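You operate a simulated robot arm through the tools that you are given. There is no shell and no other tool.

Carry out the task below with a simulated robot arm. There is one attempt and no reset: what you move stays moved.

Task
Lift the black pedal, push the wheel home, pin it, spin it and press the pedal down again.
Fine: in that order; push the orange pin home; spin a quarter turn or more.

Only the result counts: the job must be done as asked and must still hold three seconds after the hand-in. Knocking over, shifting, dropping, spilling or breaking anything else fails it.

Robot
A 6-joint arm with a two-finger gripper, fixed in place. Base frame: the origin is on the floor under the middle of its stand, x ahead of it, y to its left, z up. Units: cm, degrees, N and s.
It reaches about 157.2 cm from its shoulder. Its first joint turns from -166.0 to 166.0 degrees. Payload 2.45 kg.
The TCP is the grasp point between the finger pads, 2 cm short of the fingertips. In the tool frame z runs along the fingers and y along their closing line. The gripper opens to 14 cm; its body begins 16.8 cm behind the TCP.
Orientation is that of the tool frame in the base frame, as a unit quaternion [x, y, z, w]. With the fingers straight down and closing along the base's y, the tool's x points along the base's -x, its y along +y and its z along -z.

Tools
- The arm moves only by the tool play_rows. Its argument "plan" is text: rows parted by semicolons, each of 7 numbers parted by spaces: the shift along the tool's x, y, z in units of 40 mm (1.0 is 40 mm), then the turn, a rotation vector about the tool's x, y, z in units of 5 degrees (1.0 is 5 degrees), then the closure in counts, from 0 (fully open) to 255 (shut). In form: tx ty tz ax ay az grip; .... A call has 1 to 20 rows; each row shifts and turns the commanded pose from where the row before left it, along the tool's axes as they then stand. A call with a number of a shift or a turn outside -1 to 1 is refused whole. A row lasts 0.2 s, in which the tool goes at most 5 cm and 8.6 degrees; a call with a longer step from one row to the next is refused whole, and so is a gripper value outside its range. A pose out of reach is approached as far as the arm can. The call stops where the force on the tool passes 90 N (or 10 N more than at its start, if that is more) or the arm is blocked; 0.2 s more then pass. The fingers move at their own pace (about 4.5 cm/s each) and stop on an object; they squeeze with about 25 N. The grip force told is the motor's: it shows also when the fingers shut on nothing. Time passes only in rows, and 0.2 s behind the last, so rows that do not move let the fingers close. It gives the time, the measured TCP pose, the force on the tool (base axes), the opening and the grip force at its end, in the units of the frame above (readings bear some noise), with the torque about the TCP (base axes, N m) and any sound that the robot's microphone picked up.
- Cameras (640 x 400 px; columns grow to the right, rows downward): "scene" is fixed at [20.87, 65.92, 129.8]; the picture's right is [-0.19, -0.98, 0.00], its down [-0.69, 0.13, -0.71] and it looks along [0.70, -0.14, -0.70] (base axes); focal length 350 px, centre (320, 200). "wrist" rides on the gripper at [7.8, 1.1, -20.9] in the tool frame; the picture's right is [-0.14, 0.99, 0.00], its down [-0.92, -0.13, -0.37] and it looks along [-0.37, -0.05, 0.93] (tool axes); focal length 280 px, centre (320, 200). There is no depth. A picture from a camera that has moved, and an enlarged one, comes with that camera's place and axes in the base frame and with its lens. The place of the scene camera against the robot may be out by one fixed shift of up to 1.8 cm in any direction.
- get_image(camera): a new picture of that camera. The clock stands still meanwhile.
- close_up(camera, box): a new picture of the part [left, top, right, bottom] of that camera's present view, enlarged. The clock stands still meanwhile.
- hand_in(): hands the job in; it is judged then, once.

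Places have to be worked out from the pictures, the camera data and where the tool is seen. Open the gripper and draw the arm clear of the work before you hand the job in, unless the task says otherwise.

The tools are called after "Call:" as a command line: name --argument value ..., lists and objects as JSON in quotes. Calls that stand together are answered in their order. play_rows: Moves the arm, as the interface text tells. Its arguments: {"type":"object","properties":{"plan":{"type":"string"}},"required":["plan"]} The other tools are called the same way: get_image (camera) takes a picture; close_up (camera, box) takes an enlarged picture of a part of a camera's view; hand_in () hands the job in.

At the start:

```text
clock: 0.0
eef_pos: [64.62, 50.11, 86.67]
tool_rot: [0.0, 1.0, 0.0, 0.0]
force: [0.0, 0.1, 0.1]
wrist_torque: [0.0, 0.0, 0.0]
gripper_width: 13.99
gripper_force: 0.1
```

scene: 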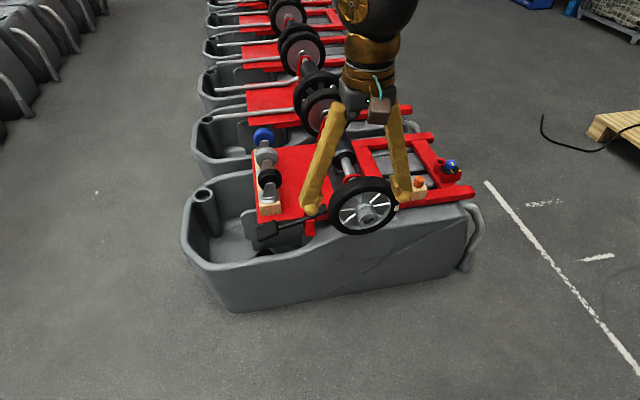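
wrist: 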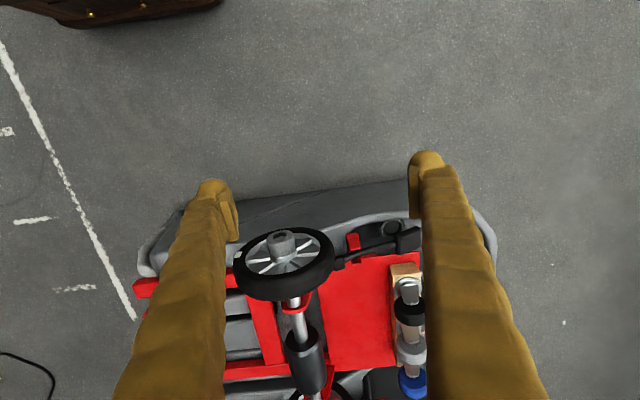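

I start by looking closely at the machine from both cameras before moving anything.

Call:
close_up --camera "scene" --box '[230, 110, 490, 270]'

Call:
close_up --camera "wrist" --box '[130, 170, 510, 400]'

```text
2.46 times, centred on (360, 190) of scene
camera zoom: at [20.87, 65.92, 129.8], right [-0.19, -0.98, 0.0], down [-0.69, 0.13, -0.71], along [0.7, -0.14, -0.7], focal length 862 px, centre (222, 225)
```

zoom: 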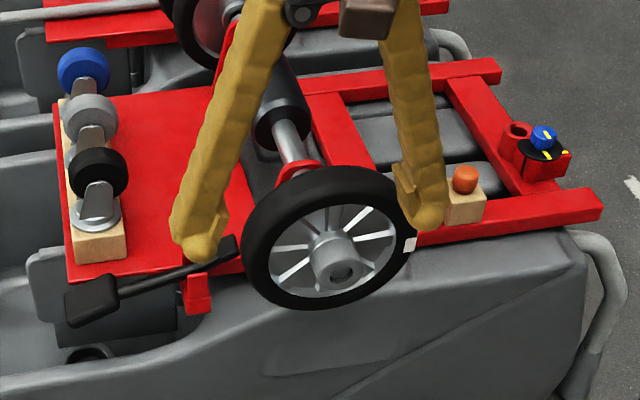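

```text
1.68 times, centred on (320, 285) of wrist
camera zoom: at [56.66, 51.3, 107.6], right [0.14, 0.99, 0.0], down [0.92, -0.13, 0.37], along [0.37, -0.05, -0.93], focal length 472 px, centre (320, 57)
```

zoom: 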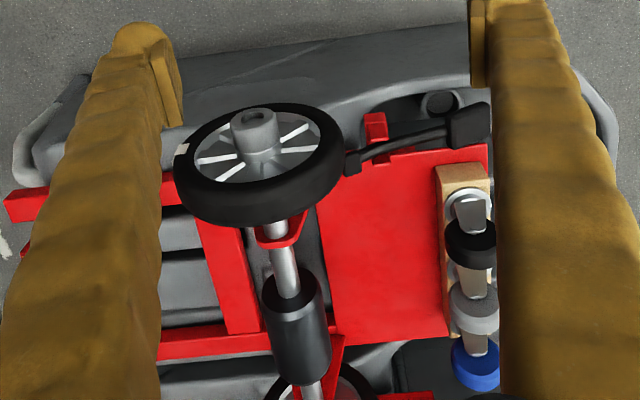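

The hub front triangulates to about (85, 39, 55.6), with the axle running in +x, an orange pin in a wooden block on the right and the pedal on the left. I move back and tilt the tool forward to see the wheel's front with the wrist camera.

Call:
play_rows --plan "0.8 -0.6 0 0 0 0 0; 0.8 -0.6 0 0 0 0 0; 0.8 -0.6 0 0 0 0 0; 0.8 -0.6 0 0 0 0 0; 0 0 0 0 -1 0 0; 0 0 0 0 -1 0 0; 0 0 0 0 -1 0 0; 0 0 0 0 -1 0 0; 0 0 0 0 -1 0 0; 0 0 0 0 -1 0 0; 0 0 0 0 -1 0 0"

Call:
get_image --camera "wrist"

Call:
get_image --camera "scene"

```text
clock: 2.4
eef_pos: [51.7, 40.55, 86.69]
tool_rot: [0.0, 0.953, -0.001, 0.302]
force: [-0.4, 0.3, 0.3]
wrist_torque: [0.01, 0.02, 0.0]
gripper_width: 13.99
gripper_force: 0.0
```

```text
taken
camera wrist: at [33.26, 41.71, 99.38], right [0.11, 0.99, 0.08], down [0.54, -0.13, 0.83], along [0.83, -0.05, -0.55], focal length 280 px, centre (320, 200)
```

wrist: 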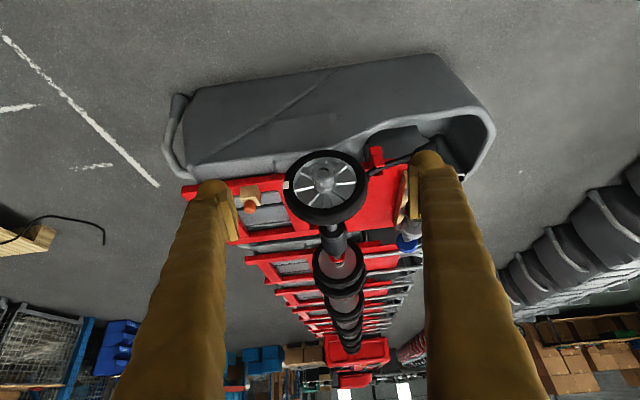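

```text
taken
```

scene: 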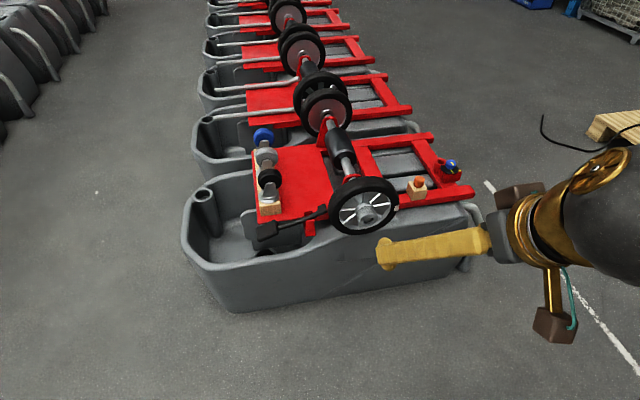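

The scene camera now has a clear view of the machine; I take detailed close-ups from both cameras.

Call:
close_up --camera "scene" --box '[320, 160, 410, 240]'

Call:
close_up --camera "scene" --box '[240, 180, 340, 260]'

Call:
close_up --camera "scene" --box '[390, 140, 480, 220]'

Call:
close_up --camera "wrist" --box '[220, 120, 440, 260]'

Call:
close_up --camera "scene" --box '[230, 110, 490, 270]'

```text
5.00 times, centred on (365, 200) of scene
camera zoom: at [20.87, 65.92, 129.8], right [-0.19, -0.98, 0.0], down [-0.69, 0.13, -0.71], along [0.7, -0.14, -0.7], focal length 1752 px, centre (95, 200)
```

zoom: 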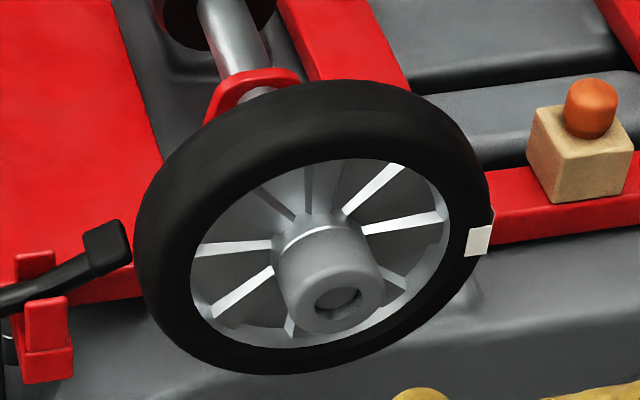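

```text
5.00 times, centred on (290, 220) of scene
camera zoom: at [20.87, 65.92, 129.8], right [-0.19, -0.98, 0.0], down [-0.69, 0.13, -0.71], along [0.7, -0.14, -0.7], focal length 1752 px, centre (470, 100)
```

zoom: 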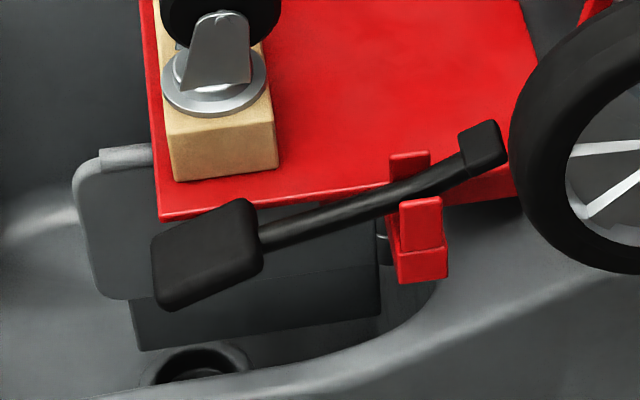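

```text
5.00 times, centred on (435, 180) of scene
camera zoom: at [20.87, 65.92, 129.8], right [-0.19, -0.98, 0.0], down [-0.69, 0.13, -0.71], along [0.7, -0.14, -0.7], focal length 1752 px, centre (-255, 300)
```

zoom: 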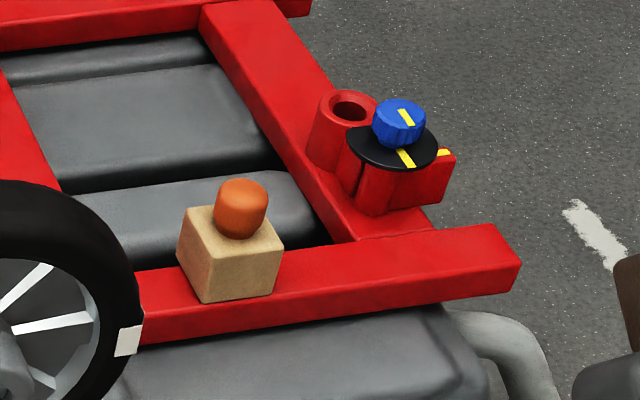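

```text
2.86 times, centred on (330, 190) of wrist
camera zoom: at [33.26, 41.71, 99.38], right [0.11, 0.99, 0.08], down [0.54, -0.13, 0.83], along [0.83, -0.05, -0.55], focal length 801 px, centre (291, 229)
```

zoom: 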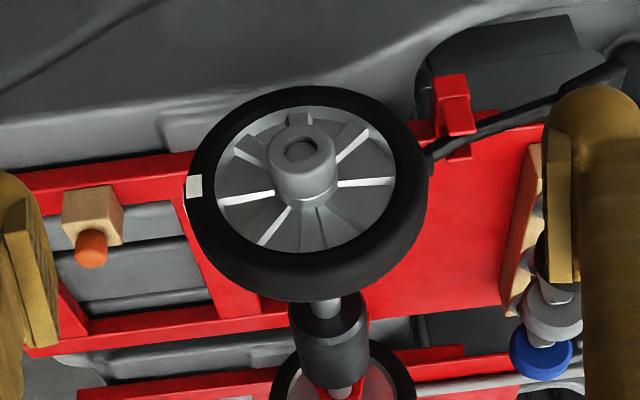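

```text
2.46 times, centred on (360, 190) of scene
camera zoom: at [20.87, 65.92, 129.8], right [-0.19, -0.98, 0.0], down [-0.69, 0.13, -0.71], along [0.7, -0.14, -0.7], focal length 862 px, centre (222, 225)
```

zoom: 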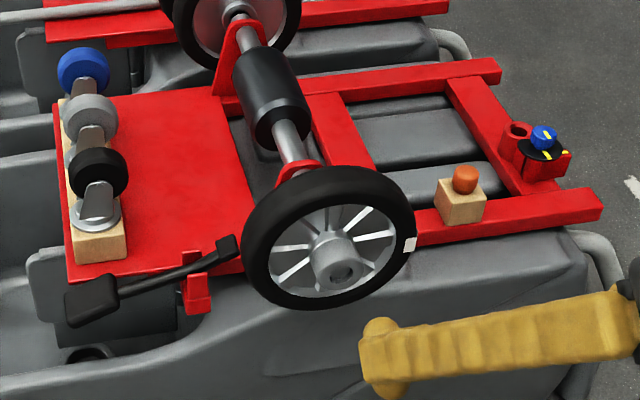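

Using the two wrist views the hub face is near (81.7, 40.2, 60.4), and the wheel is about 18–19 cm across. I go about 24 cm closer along the view direction to inspect the hub and pin.

Call:
play_rows --plan "-0.274 -0.025 0.957 0 0 0 0; -0.274 -0.025 0.957 0 0 0 0; -0.274 -0.025 0.957 0 0 0 0; -0.274 -0.025 0.957 0 0 0 0; -0.274 -0.025 0.957 0 0 0 0; -0.274 -0.025 0.957 0 0 0 0; 0 0 0 0 0 0 0"

Call:
get_image --camera "wrist"

Call:
close_up --camera "wrist" --box '[220, 60, 420, 200]'

Call:
get_image --camera "scene"

```text
clock: 4.0
eef_pos: [70.19, 39.85, 71.4]
tool_rot: [0.0, 0.954, 0.0, 0.301]
force: [0.6, 0.3, 0.1]
wrist_torque: [0.0, -0.01, 0.0]
gripper_width: 14.02
gripper_force: 0.1
```

```text
taken
camera wrist: at [51.78, 41.05, 84.15], right [0.11, 0.99, 0.08], down [0.54, -0.13, 0.83], along [0.83, -0.05, -0.55], focal length 280 px, centre (320, 200)
```

wrist: 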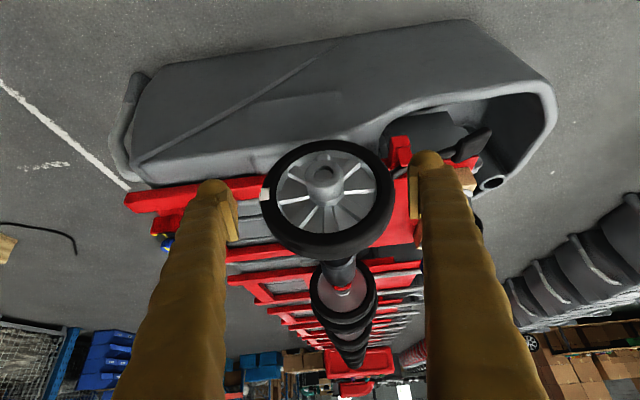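

```text
2.86 times, centred on (320, 130) of wrist
camera zoom: at [51.78, 41.05, 84.15], right [0.11, 0.99, 0.08], down [0.54, -0.13, 0.83], along [0.83, -0.05, -0.55], focal length 801 px, centre (320, 400)
```

zoom: 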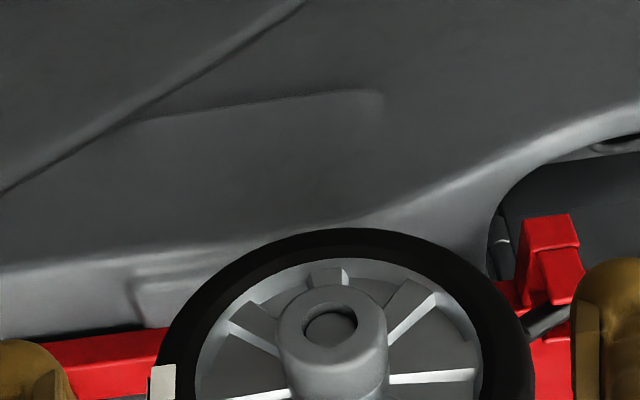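

```text
taken
```

scene: 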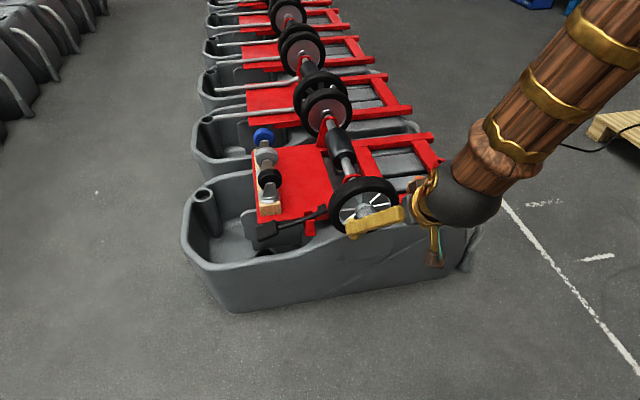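

The hub's bore shows a recessed axle end; it looks like the axle will protrude once the wheel is home. Now I shift left (+y) to study the pedal, which I judge at pad (92.8, 67.5, 49.5), block end (91.5, 51, 57).

Call:
play_rows --plan "0 0.98 0 0 0 0 0; 0 0.98 0 0 0 0 0; 0 0.98 0 0 0 0 0; 0 0.98 0 0 0 0 0; 0 0.98 0 0 0 0 0; 0 0.98 0 0 0 0 0; 0 0.98 0 0 0 0 0; 0 0 0 0 0 0 0"

Call:
get_image --camera "wrist"

Call:
close_up --camera "wrist" --box '[220, 80, 420, 220]'

```text
clock: 5.8
eef_pos: [70.4, 67.33, 71.8]
tool_rot: [-0.001, 0.954, 0.0, 0.3]
force: [2.0, 0.7, 0.4]
wrist_torque: [0.02, -0.02, -0.01]
gripper_width: 14.02
gripper_force: 0.1
```

```text
taken
camera wrist: at [51.88, 68.41, 84.43], right [0.11, 0.99, 0.08], down [0.54, -0.13, 0.83], along [0.83, -0.05, -0.55], focal length 280 px, centre (320, 200)
```

wrist: 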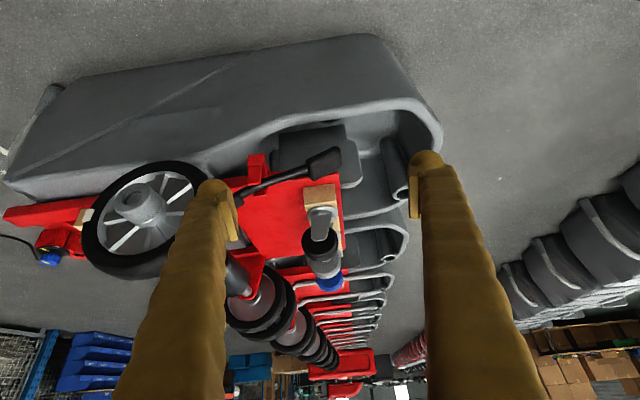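

```text
2.86 times, centred on (320, 150) of wrist
camera zoom: at [51.88, 68.41, 84.43], right [0.11, 0.99, 0.08], down [0.54, -0.13, 0.83], along [0.83, -0.05, -0.55], focal length 801 px, centre (320, 343)
```

zoom: 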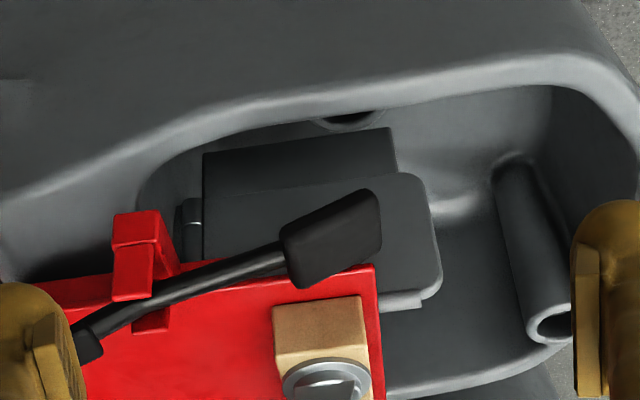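

Pad is confirmed at about (92.6, 67.3, 49.8) with the red plate front edge near x 96, z 50. I want a low side view from the left for accurate heights, so I yaw the tool −60° and tilt more, then drop a bit.

Call:
play_rows --plan "0 0 0 0.574 0 0.819 0; 0 0 0 0.574 0 0.819 0; 0 0 0 0.574 0 0.819 0; 0 0 0 0.574 0 0.819 0; 0 0 0 0.574 0 0.819 0; 0 0 0 0.574 0 0.819 0; 0 0 0 0.574 0 0.819 0; 0 0 0 0.574 0 0.819 0; 0 0 0 0.574 0 0.819 0; 0 0 0 0.574 0 0.819 0; 0 0 0 0.574 0 0.819 0; 0 0 0 0.574 0 0.819 0; 0 0 0 0 -1 0 0; 0 0 0 0 -1 0 0; 0 0 0 0 -1 0 0; 0 0 0 0 -1 0 0; 0 0 0 0 0 0 0"

Call:
get_image --camera "wrist"

Call:
get_image --camera "scene"

```text
clock: 9.4
eef_pos: [70.31, 67.47, 71.63]
tool_rot: [0.443, 0.768, -0.232, 0.401]
force: [0.4, 1.1, 0.1]
wrist_torque: [0.0, -0.01, 0.04]
gripper_width: 14.0
gripper_force: 0.0
```

```text
taken
camera wrist: at [60.4, 86.64, 77.21], right [0.9, 0.43, 0.11], down [0.0, -0.26, 0.97], along [0.44, -0.87, -0.23], focal length 280 px, centre (320, 200)
```

wrist: 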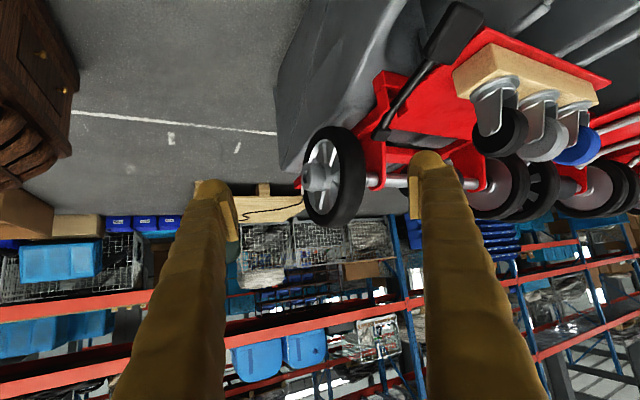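

```text
taken
```

scene: 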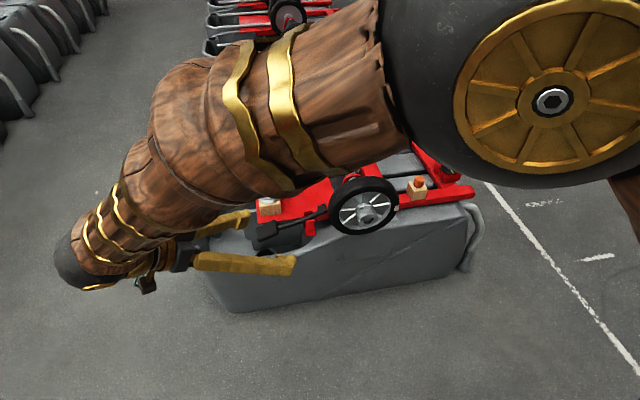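

This oblique view separates the wheel, axle, bracket and pedal well; I zoom in on it.

Call:
close_up --camera "wrist" --box '[280, 100, 420, 240]'

Call:
close_up --camera "wrist" --box '[350, 0, 510, 150]'

```text
2.86 times, centred on (350, 170) of wrist
camera zoom: at [60.4, 86.64, 77.21], right [0.9, 0.43, 0.11], down [0.0, -0.26, 0.97], along [0.44, -0.87, -0.23], focal length 801 px, centre (234, 286)
```

zoom: 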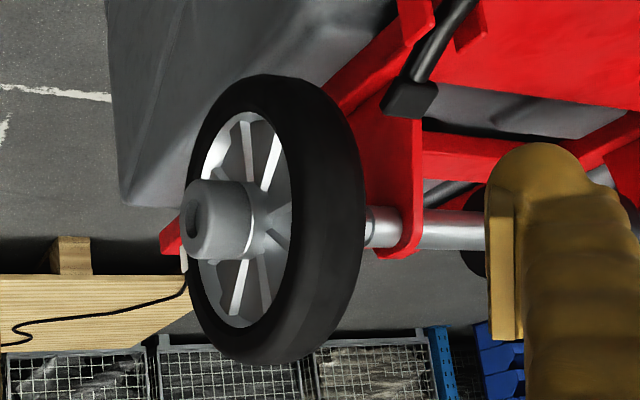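

```text
2.67 times, centred on (430, 75) of wrist
camera zoom: at [60.4, 86.64, 77.21], right [0.9, 0.43, 0.11], down [0.0, -0.26, 0.97], along [0.44, -0.87, -0.23], focal length 748 px, centre (27, 533)
```

zoom: 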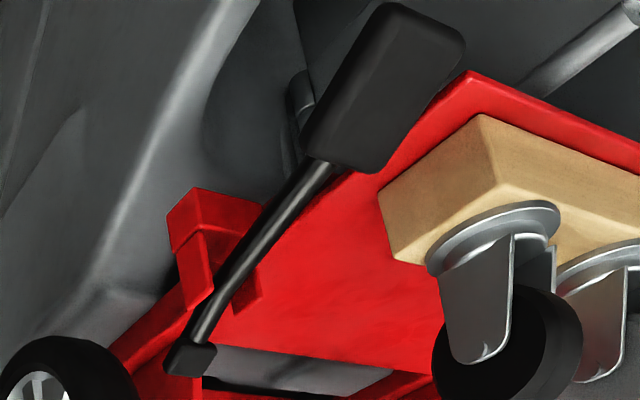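

Triangulation from three wrist views agrees: hub face (82.05, 40.0, 60.0), tyre x 84–88, brake block (92.3, 50.9, 55.8), pad (92.6, 67.4, 49.6), pin head (98.9, 17.5, 55.5); trough rim near the pad is low (~z 38). I turn back to face +x, nearly horizontal, and close the fingers to use them as a lifting bar.

Call:
play_rows --plan "0 0 0 -0.8215 0 -0.572 255; 0 0 0 -0.8215 0 -0.572 255; 0 0 0 -0.8215 0 -0.572 255; 0 0 0 -0.8215 0 -0.572 255; 0 0 0 -0.8215 0 -0.572 255; 0 0 0 -0.8215 0 -0.572 255; 0 0 0 -0.8215 0 -0.572 255; 0 0 0 -0.8215 0 -0.572 255; 0 0 0 -0.8215 0 -0.572 255; 0 0 0 -0.8215 0 -0.572 255; 0 0 0 -0.8215 0 -0.572 255; 0 0 0 -0.8215 0 -0.572 255; 0 0 0 0 -1 0 255; 0 0 0 0 -1 0 255; 0 0 0 0 -1 0 255; 0 0 0 0 -1 0 255; 0 0 0 0 -1 0 255; 0 0 0 0 0 0 255"

Call:
get_image --camera "wrist"

Call:
get_image --camera "scene"

```text
clock: 13.2
eef_pos: [70.33, 67.39, 71.46]
tool_rot: [0.0, 0.766, 0.001, 0.643]
force: [-0.1, 0.6, 0.1]
wrist_torque: [0.0, -0.03, 0.01]
gripper_width: 0.0
gripper_force: 24.7
```

```text
taken
camera wrist: at [48.36, 68.51, 67.49], right [0.02, 0.99, 0.14], down [-0.2, -0.13, 0.97], along [0.98, -0.05, 0.2], focal length 280 px, centre (320, 200)
```

wrist: 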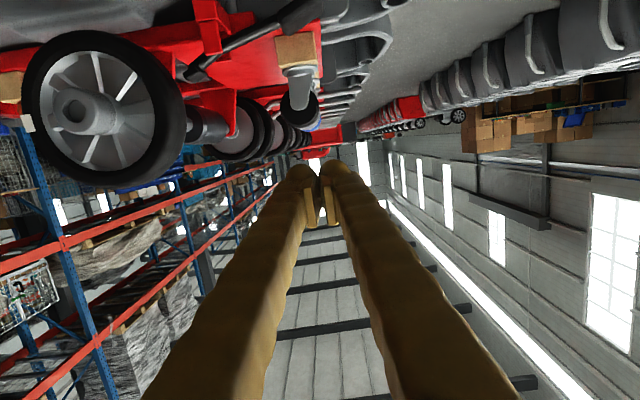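

```text
taken
```

scene: 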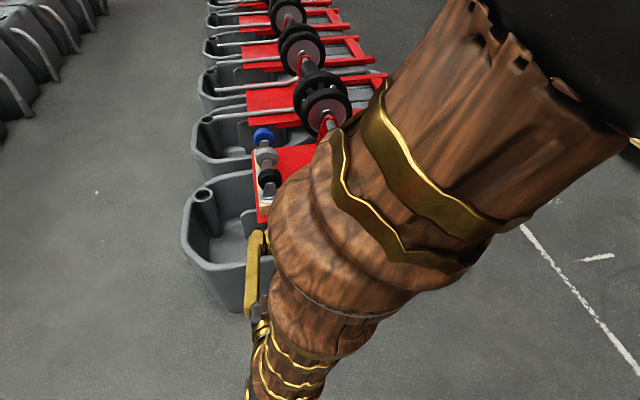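

The fingers are shut and level, pointing at +x. I lower straight down about 28 cm, well in front of the pedal, and look again.

Call:
play_rows --plan "0.985 0 0.173 0 0 0 255; 0.985 0 0.173 0 0 0 255; 0.985 0 0.173 0 0 0 255; 0.985 0 0.173 0 0 0 255; 0.985 0 0.173 0 0 0 255; 0.985 0 0.173 0 0 0 255; 0.985 0 0.173 0 0 0 255; 0 0 0 0 0 0 255"

Call:
get_image --camera "wrist"

Call:
get_image --camera "scene"

```text
clock: 15.0
eef_pos: [72.15, 71.65, 44.79]
tool_rot: [-0.001, 0.765, -0.005, 0.643]
force: [-0.5, 0.6, 0.0]
wrist_torque: [-0.01, 0.01, -0.02]
gripper_width: 0.0
gripper_force: 25.0
out of reach, approached as far as the arm can: row 3, 4, 5, 6, 7
```

```text
taken
camera wrist: at [50.23, 72.73, 40.82], right [0.03, 0.99, 0.13], down [-0.2, -0.12, 0.97], along [0.98, -0.05, 0.2], focal length 280 px, centre (320, 200)
```

wrist: 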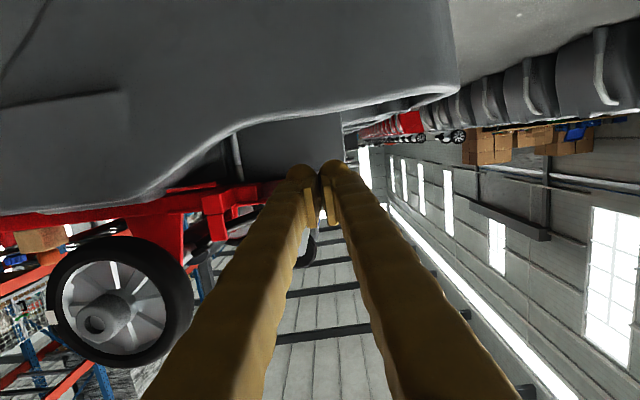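

```text
taken
```

scene: 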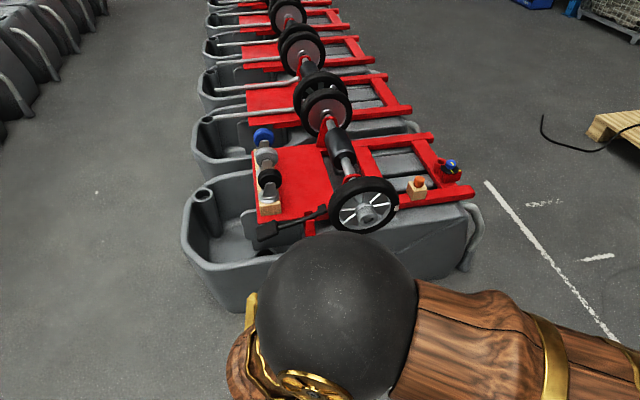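

The arm could not fold quite that close and sits at (72.2, 71.7, 44.8). I move forward in +x 10 cm, where reach is easier, and check the pose.

Call:
play_rows --plan "-0.144 0 0.82 0 0 0 255; -0.144 0 0.82 0 0 0 255; -0.144 0 0.82 0 0 0 255; 0 0 0 0 0 0 255"

Call:
get_image --camera "wrist"

Call:
close_up --camera "scene" --box '[220, 160, 420, 320]'

```text
clock: 16.0
eef_pos: [82.13, 71.77, 44.98]
tool_rot: [-0.001, 0.766, 0.001, 0.643]
force: [-0.4, 0.4, -0.6]
wrist_torque: [-0.03, 0.06, 0.0]
gripper_width: 0.01
gripper_force: 24.6
```

```text
taken
camera wrist: at [60.18, 72.78, 40.89], right [0.02, 0.99, 0.14], down [-0.2, -0.13, 0.97], along [0.98, -0.05, 0.2], focal length 280 px, centre (320, 200)
```

wrist: 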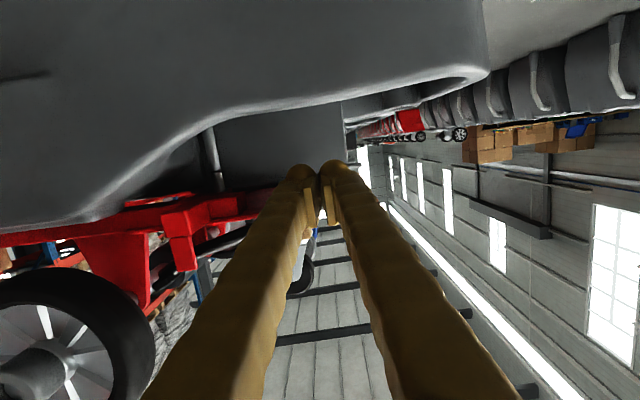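

```text
2.50 times, centred on (320, 240) of scene
camera zoom: at [20.87, 65.92, 129.8], right [-0.19, -0.98, 0.0], down [-0.69, 0.13, -0.71], along [0.7, -0.14, -0.7], focal length 876 px, centre (320, 100)
```

zoom: 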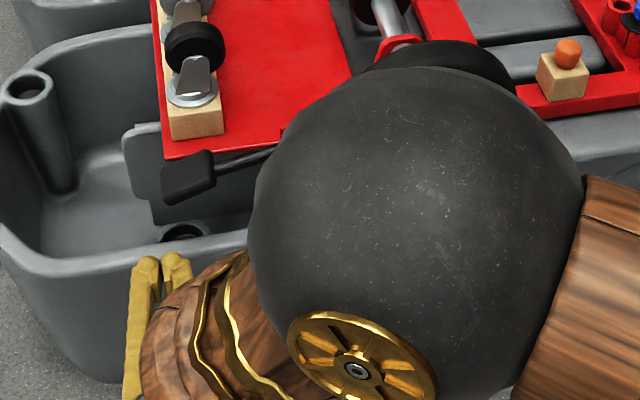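

Commands run relative to the reached pose; I'm at (82.1, 71.8, 45.0), level and below the pad. I advance under the pad to x≈92, y≈68.5 in small steps.

Call:
play_rows --plan "-0.09 -0.206 0.62 0 0 0 255; -0.09 -0.206 0.62 0 0 0 255; 0 0 0 0 0 0 255"

Call:
get_image --camera "wrist"

Call:
get_image --camera "scene"

```text
clock: 16.8
eef_pos: [87.29, 69.95, 44.68]
tool_rot: [0.0, 0.766, 0.0, 0.643]
force: [0.2, 0.8, -0.7]
wrist_torque: [0.02, 0.0, 0.02]
gripper_width: 0.0
gripper_force: 25.2
```

```text
taken
camera wrist: at [65.3, 71.0, 40.63], right [0.02, 0.99, 0.14], down [-0.2, -0.13, 0.97], along [0.98, -0.05, 0.2], focal length 280 px, centre (320, 200)
```

wrist: 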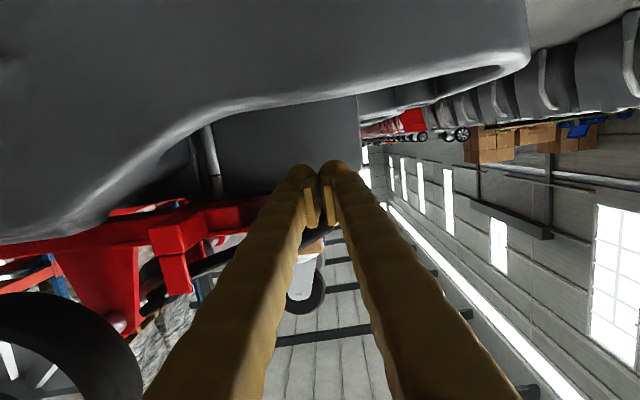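

```text
taken
```

scene: 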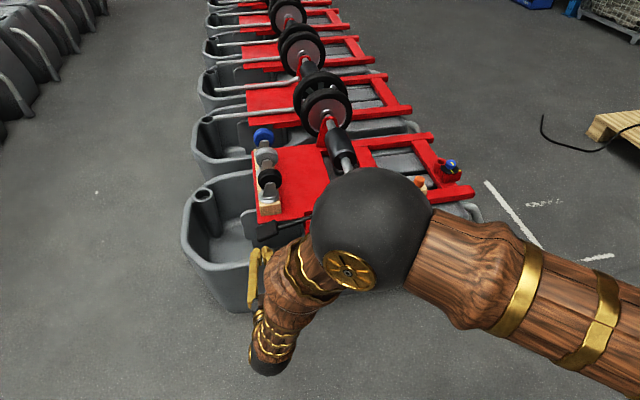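

The elbow sphere is getting close to the wheel (I estimate ~9 cm gap now), so I pitch the tool 20° steeper, which raises the arm, before going on under the pad.

Call:
play_rows --plan "0 0 0 0 1 0 255; 0 0 0 0 1 0 255; 0 0 0 0 1 0 255; 0 0 0 0 1 0 255; 0 0 0 0 0 0 255"

Call:
get_image --camera "scene"

Call:
get_image --camera "wrist"

```text
clock: 18.0
eef_pos: [87.27, 69.99, 44.7]
tool_rot: [-0.001, 0.866, 0.002, 0.5]
force: [0.4, -0.2, 0.1]
wrist_torque: [0.0, 0.03, 0.01]
gripper_width: 0.04
gripper_force: 25.0
```

```text
taken
```

scene: 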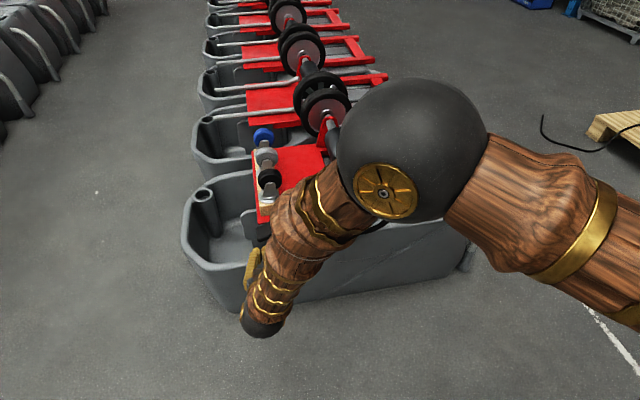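

```text
taken
camera wrist: at [65.24, 71.08, 48.46], right [0.07, 0.99, 0.12], down [0.14, -0.13, 0.98], along [0.99, -0.05, -0.15], focal length 280 px, centre (320, 200)
```

wrist: 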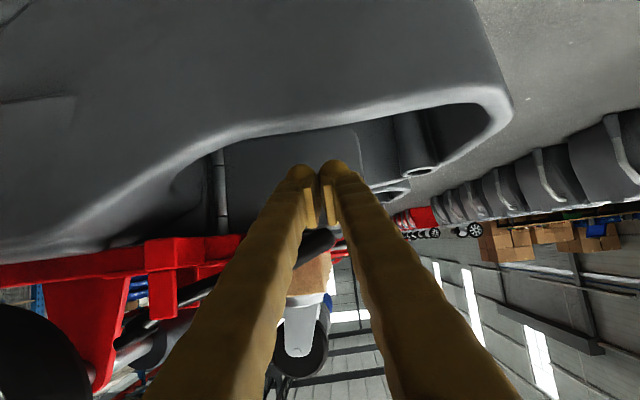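

The elbow is now high (z≈96) and clear of the wheel, and the fingertips are below the pad. I advance 5 cm in +x to sit under it.

Call:
play_rows --plan "-0.27 -0.19 0.57 0 0 0 255; -0.27 -0.19 0.57 0 0 0 255; 0 0 0 0 0 0 255"

Call:
get_image --camera "wrist"

Call:
close_up --camera "scene" --box '[200, 160, 400, 320]'

```text
clock: 18.8
eef_pos: [92.29, 68.42, 44.2]
tool_rot: [-0.002, 0.866, 0.002, 0.5]
force: [-14.8, 1.3, -5.0]
wrist_torque: [-0.17, -0.55, 0.26]
gripper_width: 0.0
gripper_force: 25.0
```

```text
taken
camera wrist: at [70.21, 69.5, 47.9], right [0.07, 0.99, 0.12], down [0.14, -0.13, 0.98], along [0.99, -0.05, -0.15], focal length 280 px, centre (320, 200)
```

wrist: 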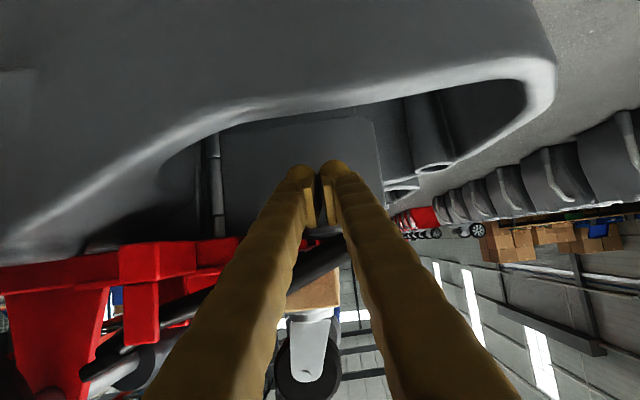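

```text
2.50 times, centred on (300, 240) of scene
camera zoom: at [20.87, 65.92, 129.8], right [-0.19, -0.98, 0.0], down [-0.69, 0.13, -0.71], along [0.7, -0.14, -0.7], focal length 876 px, centre (370, 100)
```

zoom: 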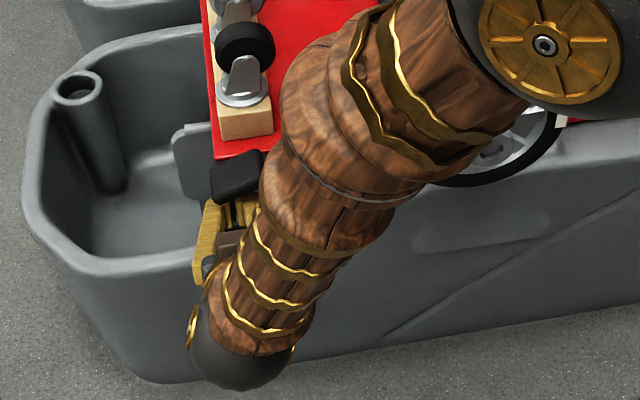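

The force reading (−15, +1, −5 N) and torque place the contact about 3.5 cm above the TCP, i.e. at the pad's lower front edge — I'm under the pad. Now I lift gently 4 cm.

Call:
play_rows --plan "-0.173 0 -0.1 0 0 0 255; -0.173 0 -0.1 0 0 0 255; -0.173 0 -0.1 0 0 0 255; -0.173 0 -0.1 0 0 0 255; -0.173 0 -0.1 0 0 0 255; 0 0 0 0 0 0 255"

Call:
get_image --camera "wrist"

Call:
close_up --camera "scene" --box '[200, 160, 400, 320]'

```text
clock: 20.2
eef_pos: [92.5, 68.67, 48.04]
tool_rot: [-0.001, 0.866, 0.001, 0.5]
force: [0.4, 0.5, 0.3]
wrist_torque: [-0.01, -0.01, 0.03]
gripper_width: 0.0
gripper_force: 24.9
```

```text
taken
camera wrist: at [70.39, 69.71, 51.79], right [0.07, 0.99, 0.12], down [0.14, -0.13, 0.98], along [0.99, -0.05, -0.15], focal length 280 px, centre (320, 200)
```

wrist: 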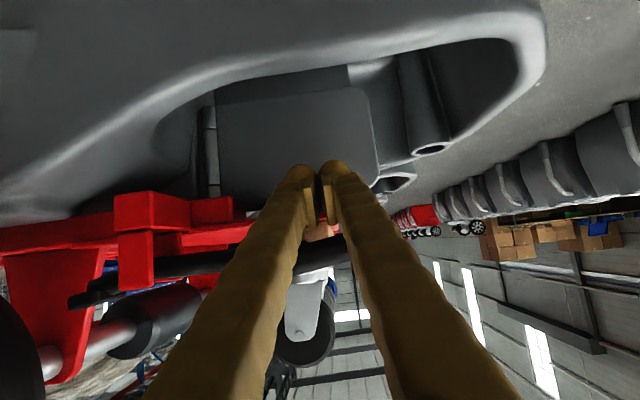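

```text
2.50 times, centred on (300, 240) of scene
camera zoom: at [20.87, 65.92, 129.8], right [-0.19, -0.98, 0.0], down [-0.69, 0.13, -0.71], along [0.7, -0.14, -0.7], focal length 876 px, centre (370, 100)
```

zoom: 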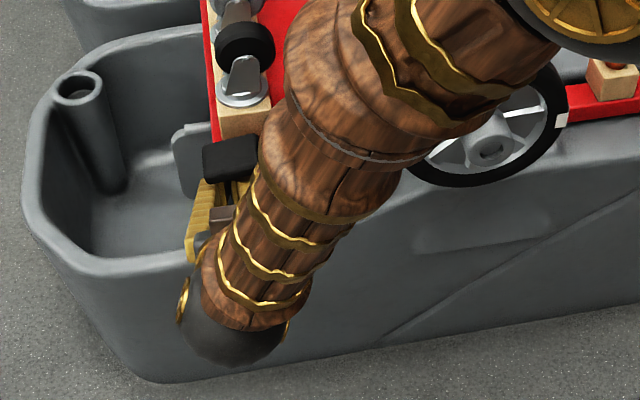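

The lever has swung to nearly level and the force is ~0, so it moves with little resistance. I continue lifting 4 cm more to find its upper stop.

Call:
play_rows --plan "-0.173 0 -0.1 0 0 0 255; -0.173 0 -0.1 0 0 0 255; -0.173 0 -0.1 0 0 0 255; -0.173 0 -0.1 0 0 0 255; -0.173 0 -0.1 0 0 0 255; 0 0 0 0 0 0 255"

Call:
get_image --camera "wrist"

Call:
close_up --camera "scene" --box '[200, 160, 400, 320]'

```text
clock: 21.4
eef_pos: [91.86, 68.35, 50.79]
tool_rot: [-0.003, 0.869, -0.001, 0.494]
force: [-9.2, -3.0, -9.9]
wrist_torque: [0.34, -0.41, -0.2]
gripper_width: 0.62
gripper_force: 29.3
stopped in row 5: the force on the tool passed its limit at 103 N (the readings are from after the stop); the commanded pose is now the measured one
```

```text
taken
camera wrist: at [69.82, 69.37, 54.88], right [0.07, 0.99, 0.11], down [0.15, -0.12, 0.98], along [0.99, -0.05, -0.16], focal length 280 px, centre (320, 200)
```

wrist: 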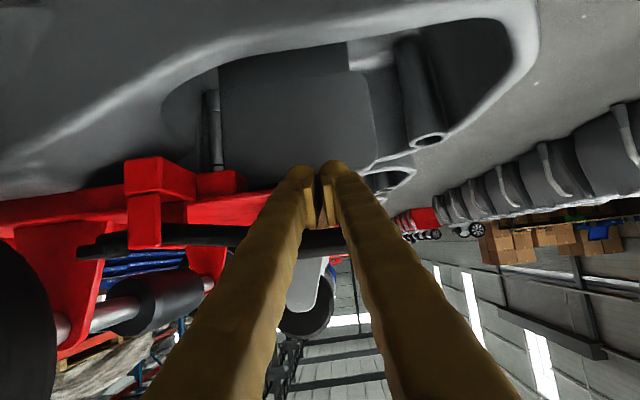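

```text
2.50 times, centred on (300, 240) of scene
camera zoom: at [20.87, 65.92, 129.8], right [-0.19, -0.98, 0.0], down [-0.69, 0.13, -0.71], along [0.7, -0.14, -0.7], focal length 876 px, centre (370, 100)
```

zoom: 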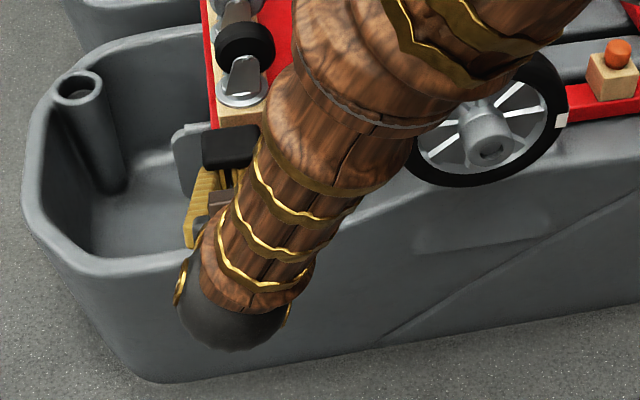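

The lever now reads level and the force rose sharply to 103 N, so it is at its upper stop. I ease down 2 cm, withdraw in −x, and check that it stays up.

Call:
play_rows --plan "0.215 0 0.128 0 0 0 255; 0.215 0 0.128 0 0 0 255; 0.215 0 0.128 0 0 0 255; 0.45 0 -0.75 0 0 0 255; 0.45 0 -0.75 0 0 0 255; 0.45 0 -0.75 0 0 0 255; 0.45 0 -0.75 0 0 0 255; 0 0 0 0 0 0 255"

Call:
get_image --camera "wrist"

Call:
get_image --camera "scene"

```text
clock: 23.2
eef_pos: [77.92, 68.31, 47.85]
tool_rot: [-0.003, 0.869, 0.0, 0.495]
force: [0.2, 0.5, -0.2]
wrist_torque: [0.02, -0.02, 0.0]
gripper_width: 0.0
gripper_force: 29.3
```

```text
taken
camera wrist: at [55.82, 69.29, 51.89], right [0.07, 0.99, 0.12], down [0.15, -0.12, 0.98], along [0.99, -0.05, -0.16], focal length 280 px, centre (320, 200)
```

wrist: 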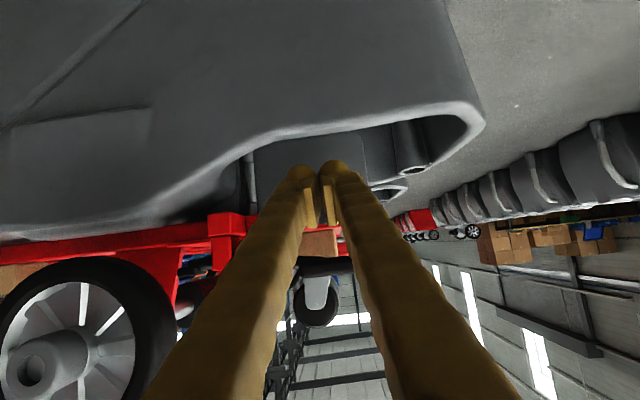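

```text
taken
```

scene: 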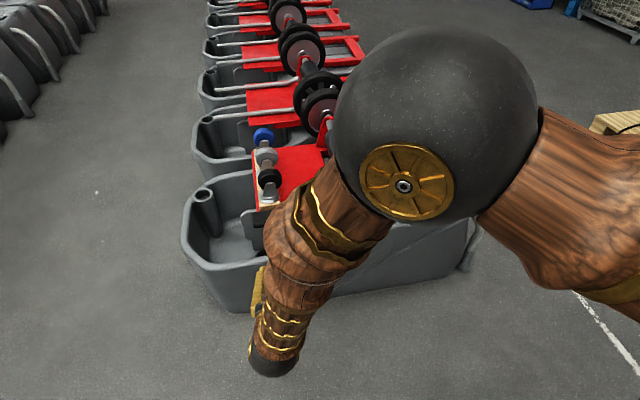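

The arm hides the pedal, so I raise 20 cm with the gripper opening, and look from above.

Call:
play_rows --plan "-0.716 0 -0.427 0 0 0 255; -0.716 0 -0.427 0 0 0 255; -0.716 0 -0.427 0 0 0 0; -0.716 0 -0.427 0 0 0 0; -0.716 0 -0.427 0 0 0 0; -0.716 0 -0.427 0 0 0 0; 0 0 0 0 1 0 0; 0 0 0 0 1 0 0; 0 0 0 0 1 0 0; 0 0 0 0 0 0 0; 0 0 0 0 0 0 0"

Call:
get_image --camera "wrist"

Call:
close_up --camera "wrist" --box '[200, 100, 420, 260]'

Call:
get_image --camera "scene"

```text
clock: 25.6
eef_pos: [77.86, 68.47, 67.88]
tool_rot: [-0.002, 0.926, -0.001, 0.378]
force: [-0.1, 1.0, 0.0]
wrist_torque: [0.0, 0.01, -0.02]
gripper_width: 14.0
gripper_force: 0.1
```

```text
taken
camera wrist: at [57.64, 69.5, 77.43], right [0.09, 0.99, 0.09], down [0.4, -0.12, 0.91], along [0.91, -0.05, -0.41], focal length 280 px, centre (320, 200)
```

wrist: 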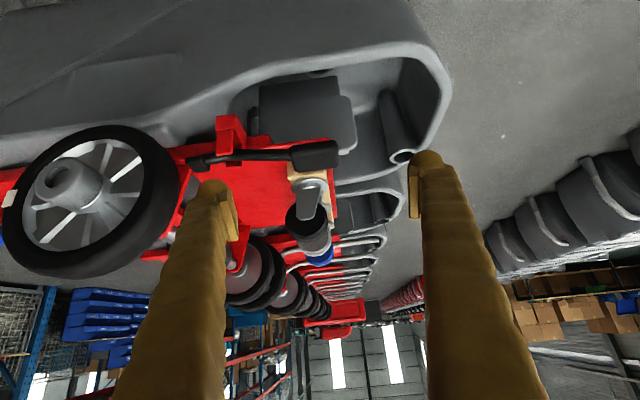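

```text
2.50 times, centred on (310, 180) of wrist
camera zoom: at [57.64, 69.5, 77.43], right [0.09, 0.99, 0.09], down [0.4, -0.12, 0.91], along [0.91, -0.05, -0.41], focal length 701 px, centre (345, 250)
```

zoom: 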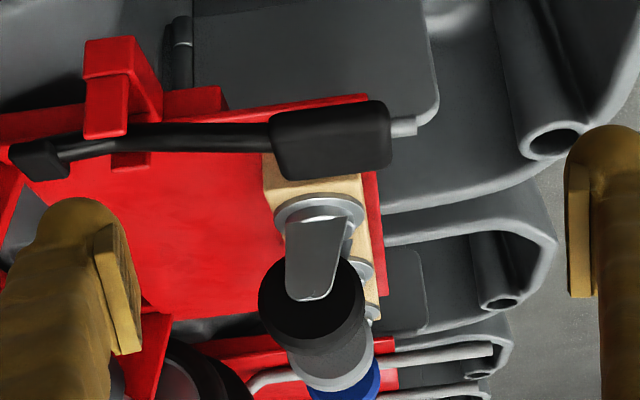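

```text
taken
```

scene: 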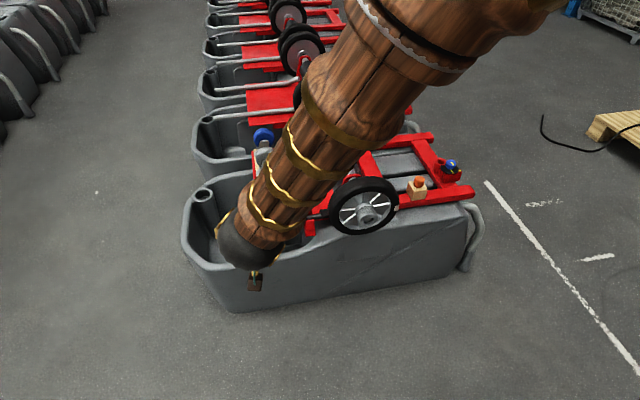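

The pedal stays up: pad now at z≈54.8 (was 49.6), block end dropped to about (92.3, 49.8, 53.4), clear of the wheel's path. Next I line up in front of the hub at (66, 40, ~63), closing the fingers to about 3.2 cm so they straddle the bore.

Call:
play_rows --plan "0.377 -0.89 -0.151 0 0 0 197; 0.377 -0.89 -0.151 0 0 0 197; 0.377 -0.89 -0.151 0 0 0 197; 0.377 -0.89 -0.151 0 0 0 197; 0.377 -0.89 -0.151 0 0 0 197; 0.377 -0.89 -0.151 0 0 0 197; 0.377 -0.89 -0.151 0 0 0 197; 0.377 -0.89 -0.151 0 0 0 197; 0 0 0 0 -1 0 197; 0 0 0 0 -1 0 197; 0 0 0 0 -1 0 197; 0 0 0 0 0 0 197"

Call:
get_image --camera "wrist"

Call:
get_image --camera "scene"

```text
clock: 28.2
eef_pos: [70.89, 45.67, 69.95]
tool_rot: [-0.006, 0.872, -0.016, 0.49]
force: [-0.1, 0.0, 0.7]
wrist_torque: [0.01, 0.0, -0.02]
gripper_width: 3.18
gripper_force: 0.1
out of reach, approached as far as the arm can: row 7, 8, 9, 10, 11
```

```text
taken
camera wrist: at [48.91, 47.0, 74.09], right [0.08, 0.99, 0.08], down [0.16, -0.1, 0.98], along [0.98, -0.06, -0.17], focal length 280 px, centre (320, 200)
```

wrist: 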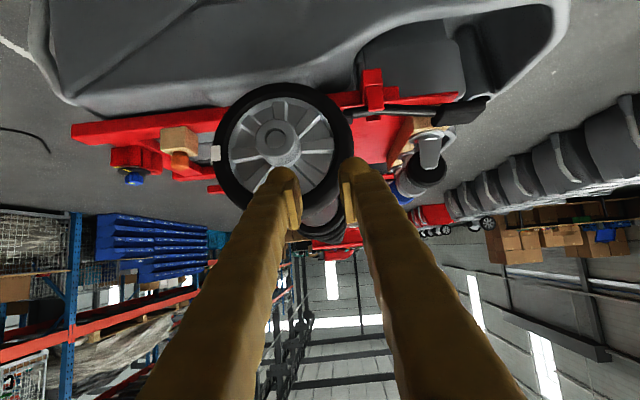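

```text
taken
```

scene: 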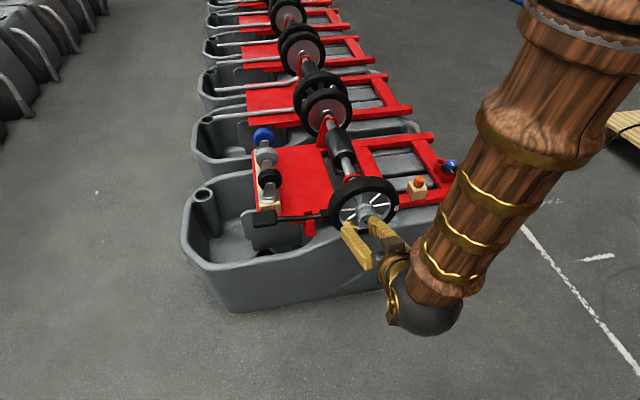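

Reach near the base is limited at this tilt (stopped at (70.9, 45.7, 70)). I reduce the tilt to 45° and straighten the small roll, then check.

Call:
play_rows --plan "0 0 0 -0.084 0.914 0.1 197; 0 0 0 -0.084 0.914 0.1 197; 0 0 0 -0.084 0.914 0.1 197; 0 0 0 0 0 0 197"

```text
clock: 29.2
eef_pos: [70.83, 45.56, 69.97]
tool_rot: [0.003, 0.922, 0.016, 0.388]
force: [0.8, 0.2, -0.7]
wrist_torque: [-0.03, 0.01, 0.02]
gripper_width: 3.19
gripper_force: 0.1
```

The correction overshot (the commanded orientation was already square), so I undo it and move to a standoff in front of the hub at about (75, 40, 61).

Call:
play_rows --plan "0 0 0 0.25 0 -0.3 197; 0.22 -0.35 0.58 0 0 0 197; 0.22 -0.35 0.58 0 0 0 197; 0.22 -0.35 0.58 0 0 0 197; 0.22 -0.35 0.58 0 0 0 197; 0 0 0 0 0 0 197"

Call:
get_image --camera "wrist"

Call:
close_up --camera "scene" --box '[300, 140, 460, 260]'

```text
clock: 30.6
eef_pos: [75.27, 40.48, 61.66]
tool_rot: [-0.006, 0.923, -0.007, 0.385]
force: [-0.6, -0.5, -0.1]
wrist_torque: [0.01, -0.03, 0.05]
gripper_width: 3.18
gripper_force: 0.1
out of reach, approached as far as the arm can: row 5
```

```text
taken
camera wrist: at [54.88, 41.58, 70.91], right [0.09, 0.99, 0.08], down [0.39, -0.11, 0.92], along [0.92, -0.05, -0.39], focal length 280 px, centre (320, 200)
```

wrist: 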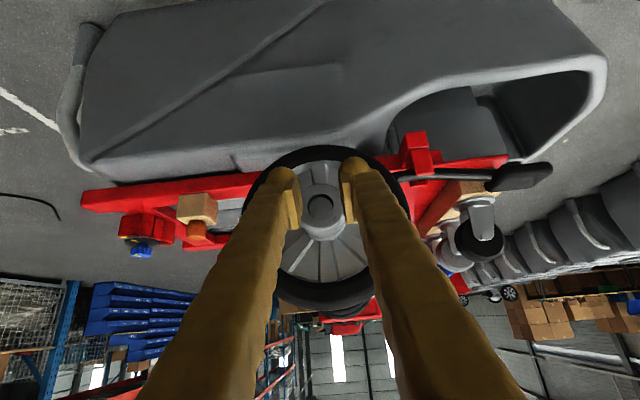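

```text
3.33 times, centred on (380, 200) of scene
camera zoom: at [20.87, 65.92, 129.8], right [-0.19, -0.98, 0.0], down [-0.69, 0.13, -0.71], along [0.7, -0.14, -0.7], focal length 1168 px, centre (120, 200)
```

zoom: 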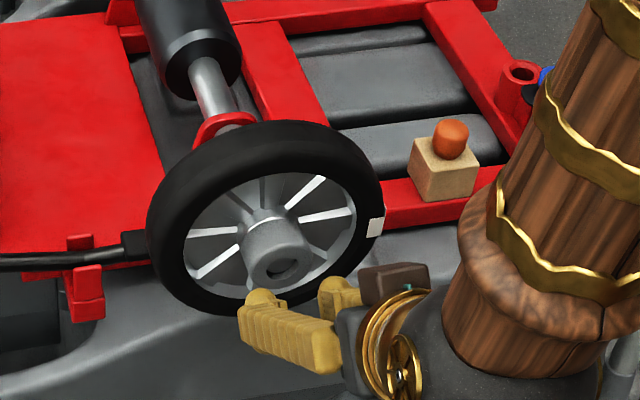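

The fingers straddle the hub symmetrically in the view. I lower to z≈60 and creep forward in +x until contact.

Call:
play_rows --plan "0.126 -0.11 0.476 0 0 0 197; 0 0 0 0 0 0 197; -0.14 0 0.142 0 0 0 197; -0.14 0 0.142 0 0 0 197; -0.14 0 0.142 0 0 0 197; 0 0 0 0 0 0 197"

Call:
get_image --camera "wrist"

Call:
close_up --camera "scene" --box '[300, 140, 460, 260]'

```text
clock: 32.0
eef_pos: [79.45, 40.51, 60.38]
tool_rot: [-0.005, 0.922, 0.0, 0.387]
force: [-2.2, 0.2, -0.6]
wrist_torque: [0.03, -0.01, -0.06]
gripper_width: 3.18
gripper_force: 0.0
out of reach, approached as far as the arm can: row 1
```

```text
taken
camera wrist: at [58.98, 41.42, 69.43], right [0.09, 0.99, 0.09], down [0.38, -0.12, 0.92], along [0.92, -0.04, -0.39], focal length 280 px, centre (320, 200)
```

wrist: 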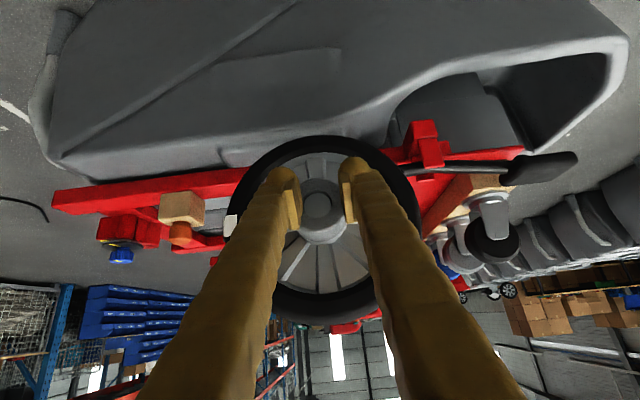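

```text
3.33 times, centred on (380, 200) of scene
camera zoom: at [20.87, 65.92, 129.8], right [-0.19, -0.98, 0.0], down [-0.69, 0.13, -0.71], along [0.7, -0.14, -0.7], focal length 1168 px, centre (120, 200)
```

zoom: 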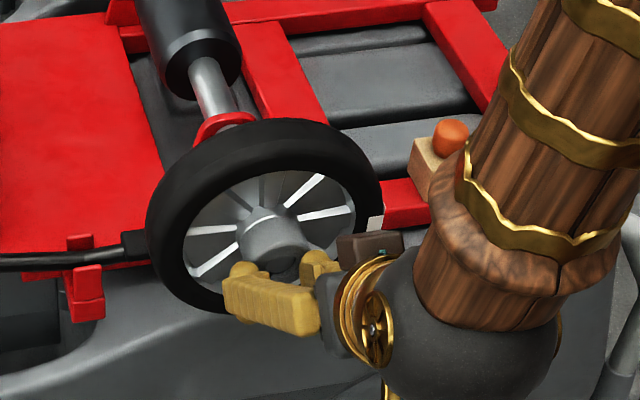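

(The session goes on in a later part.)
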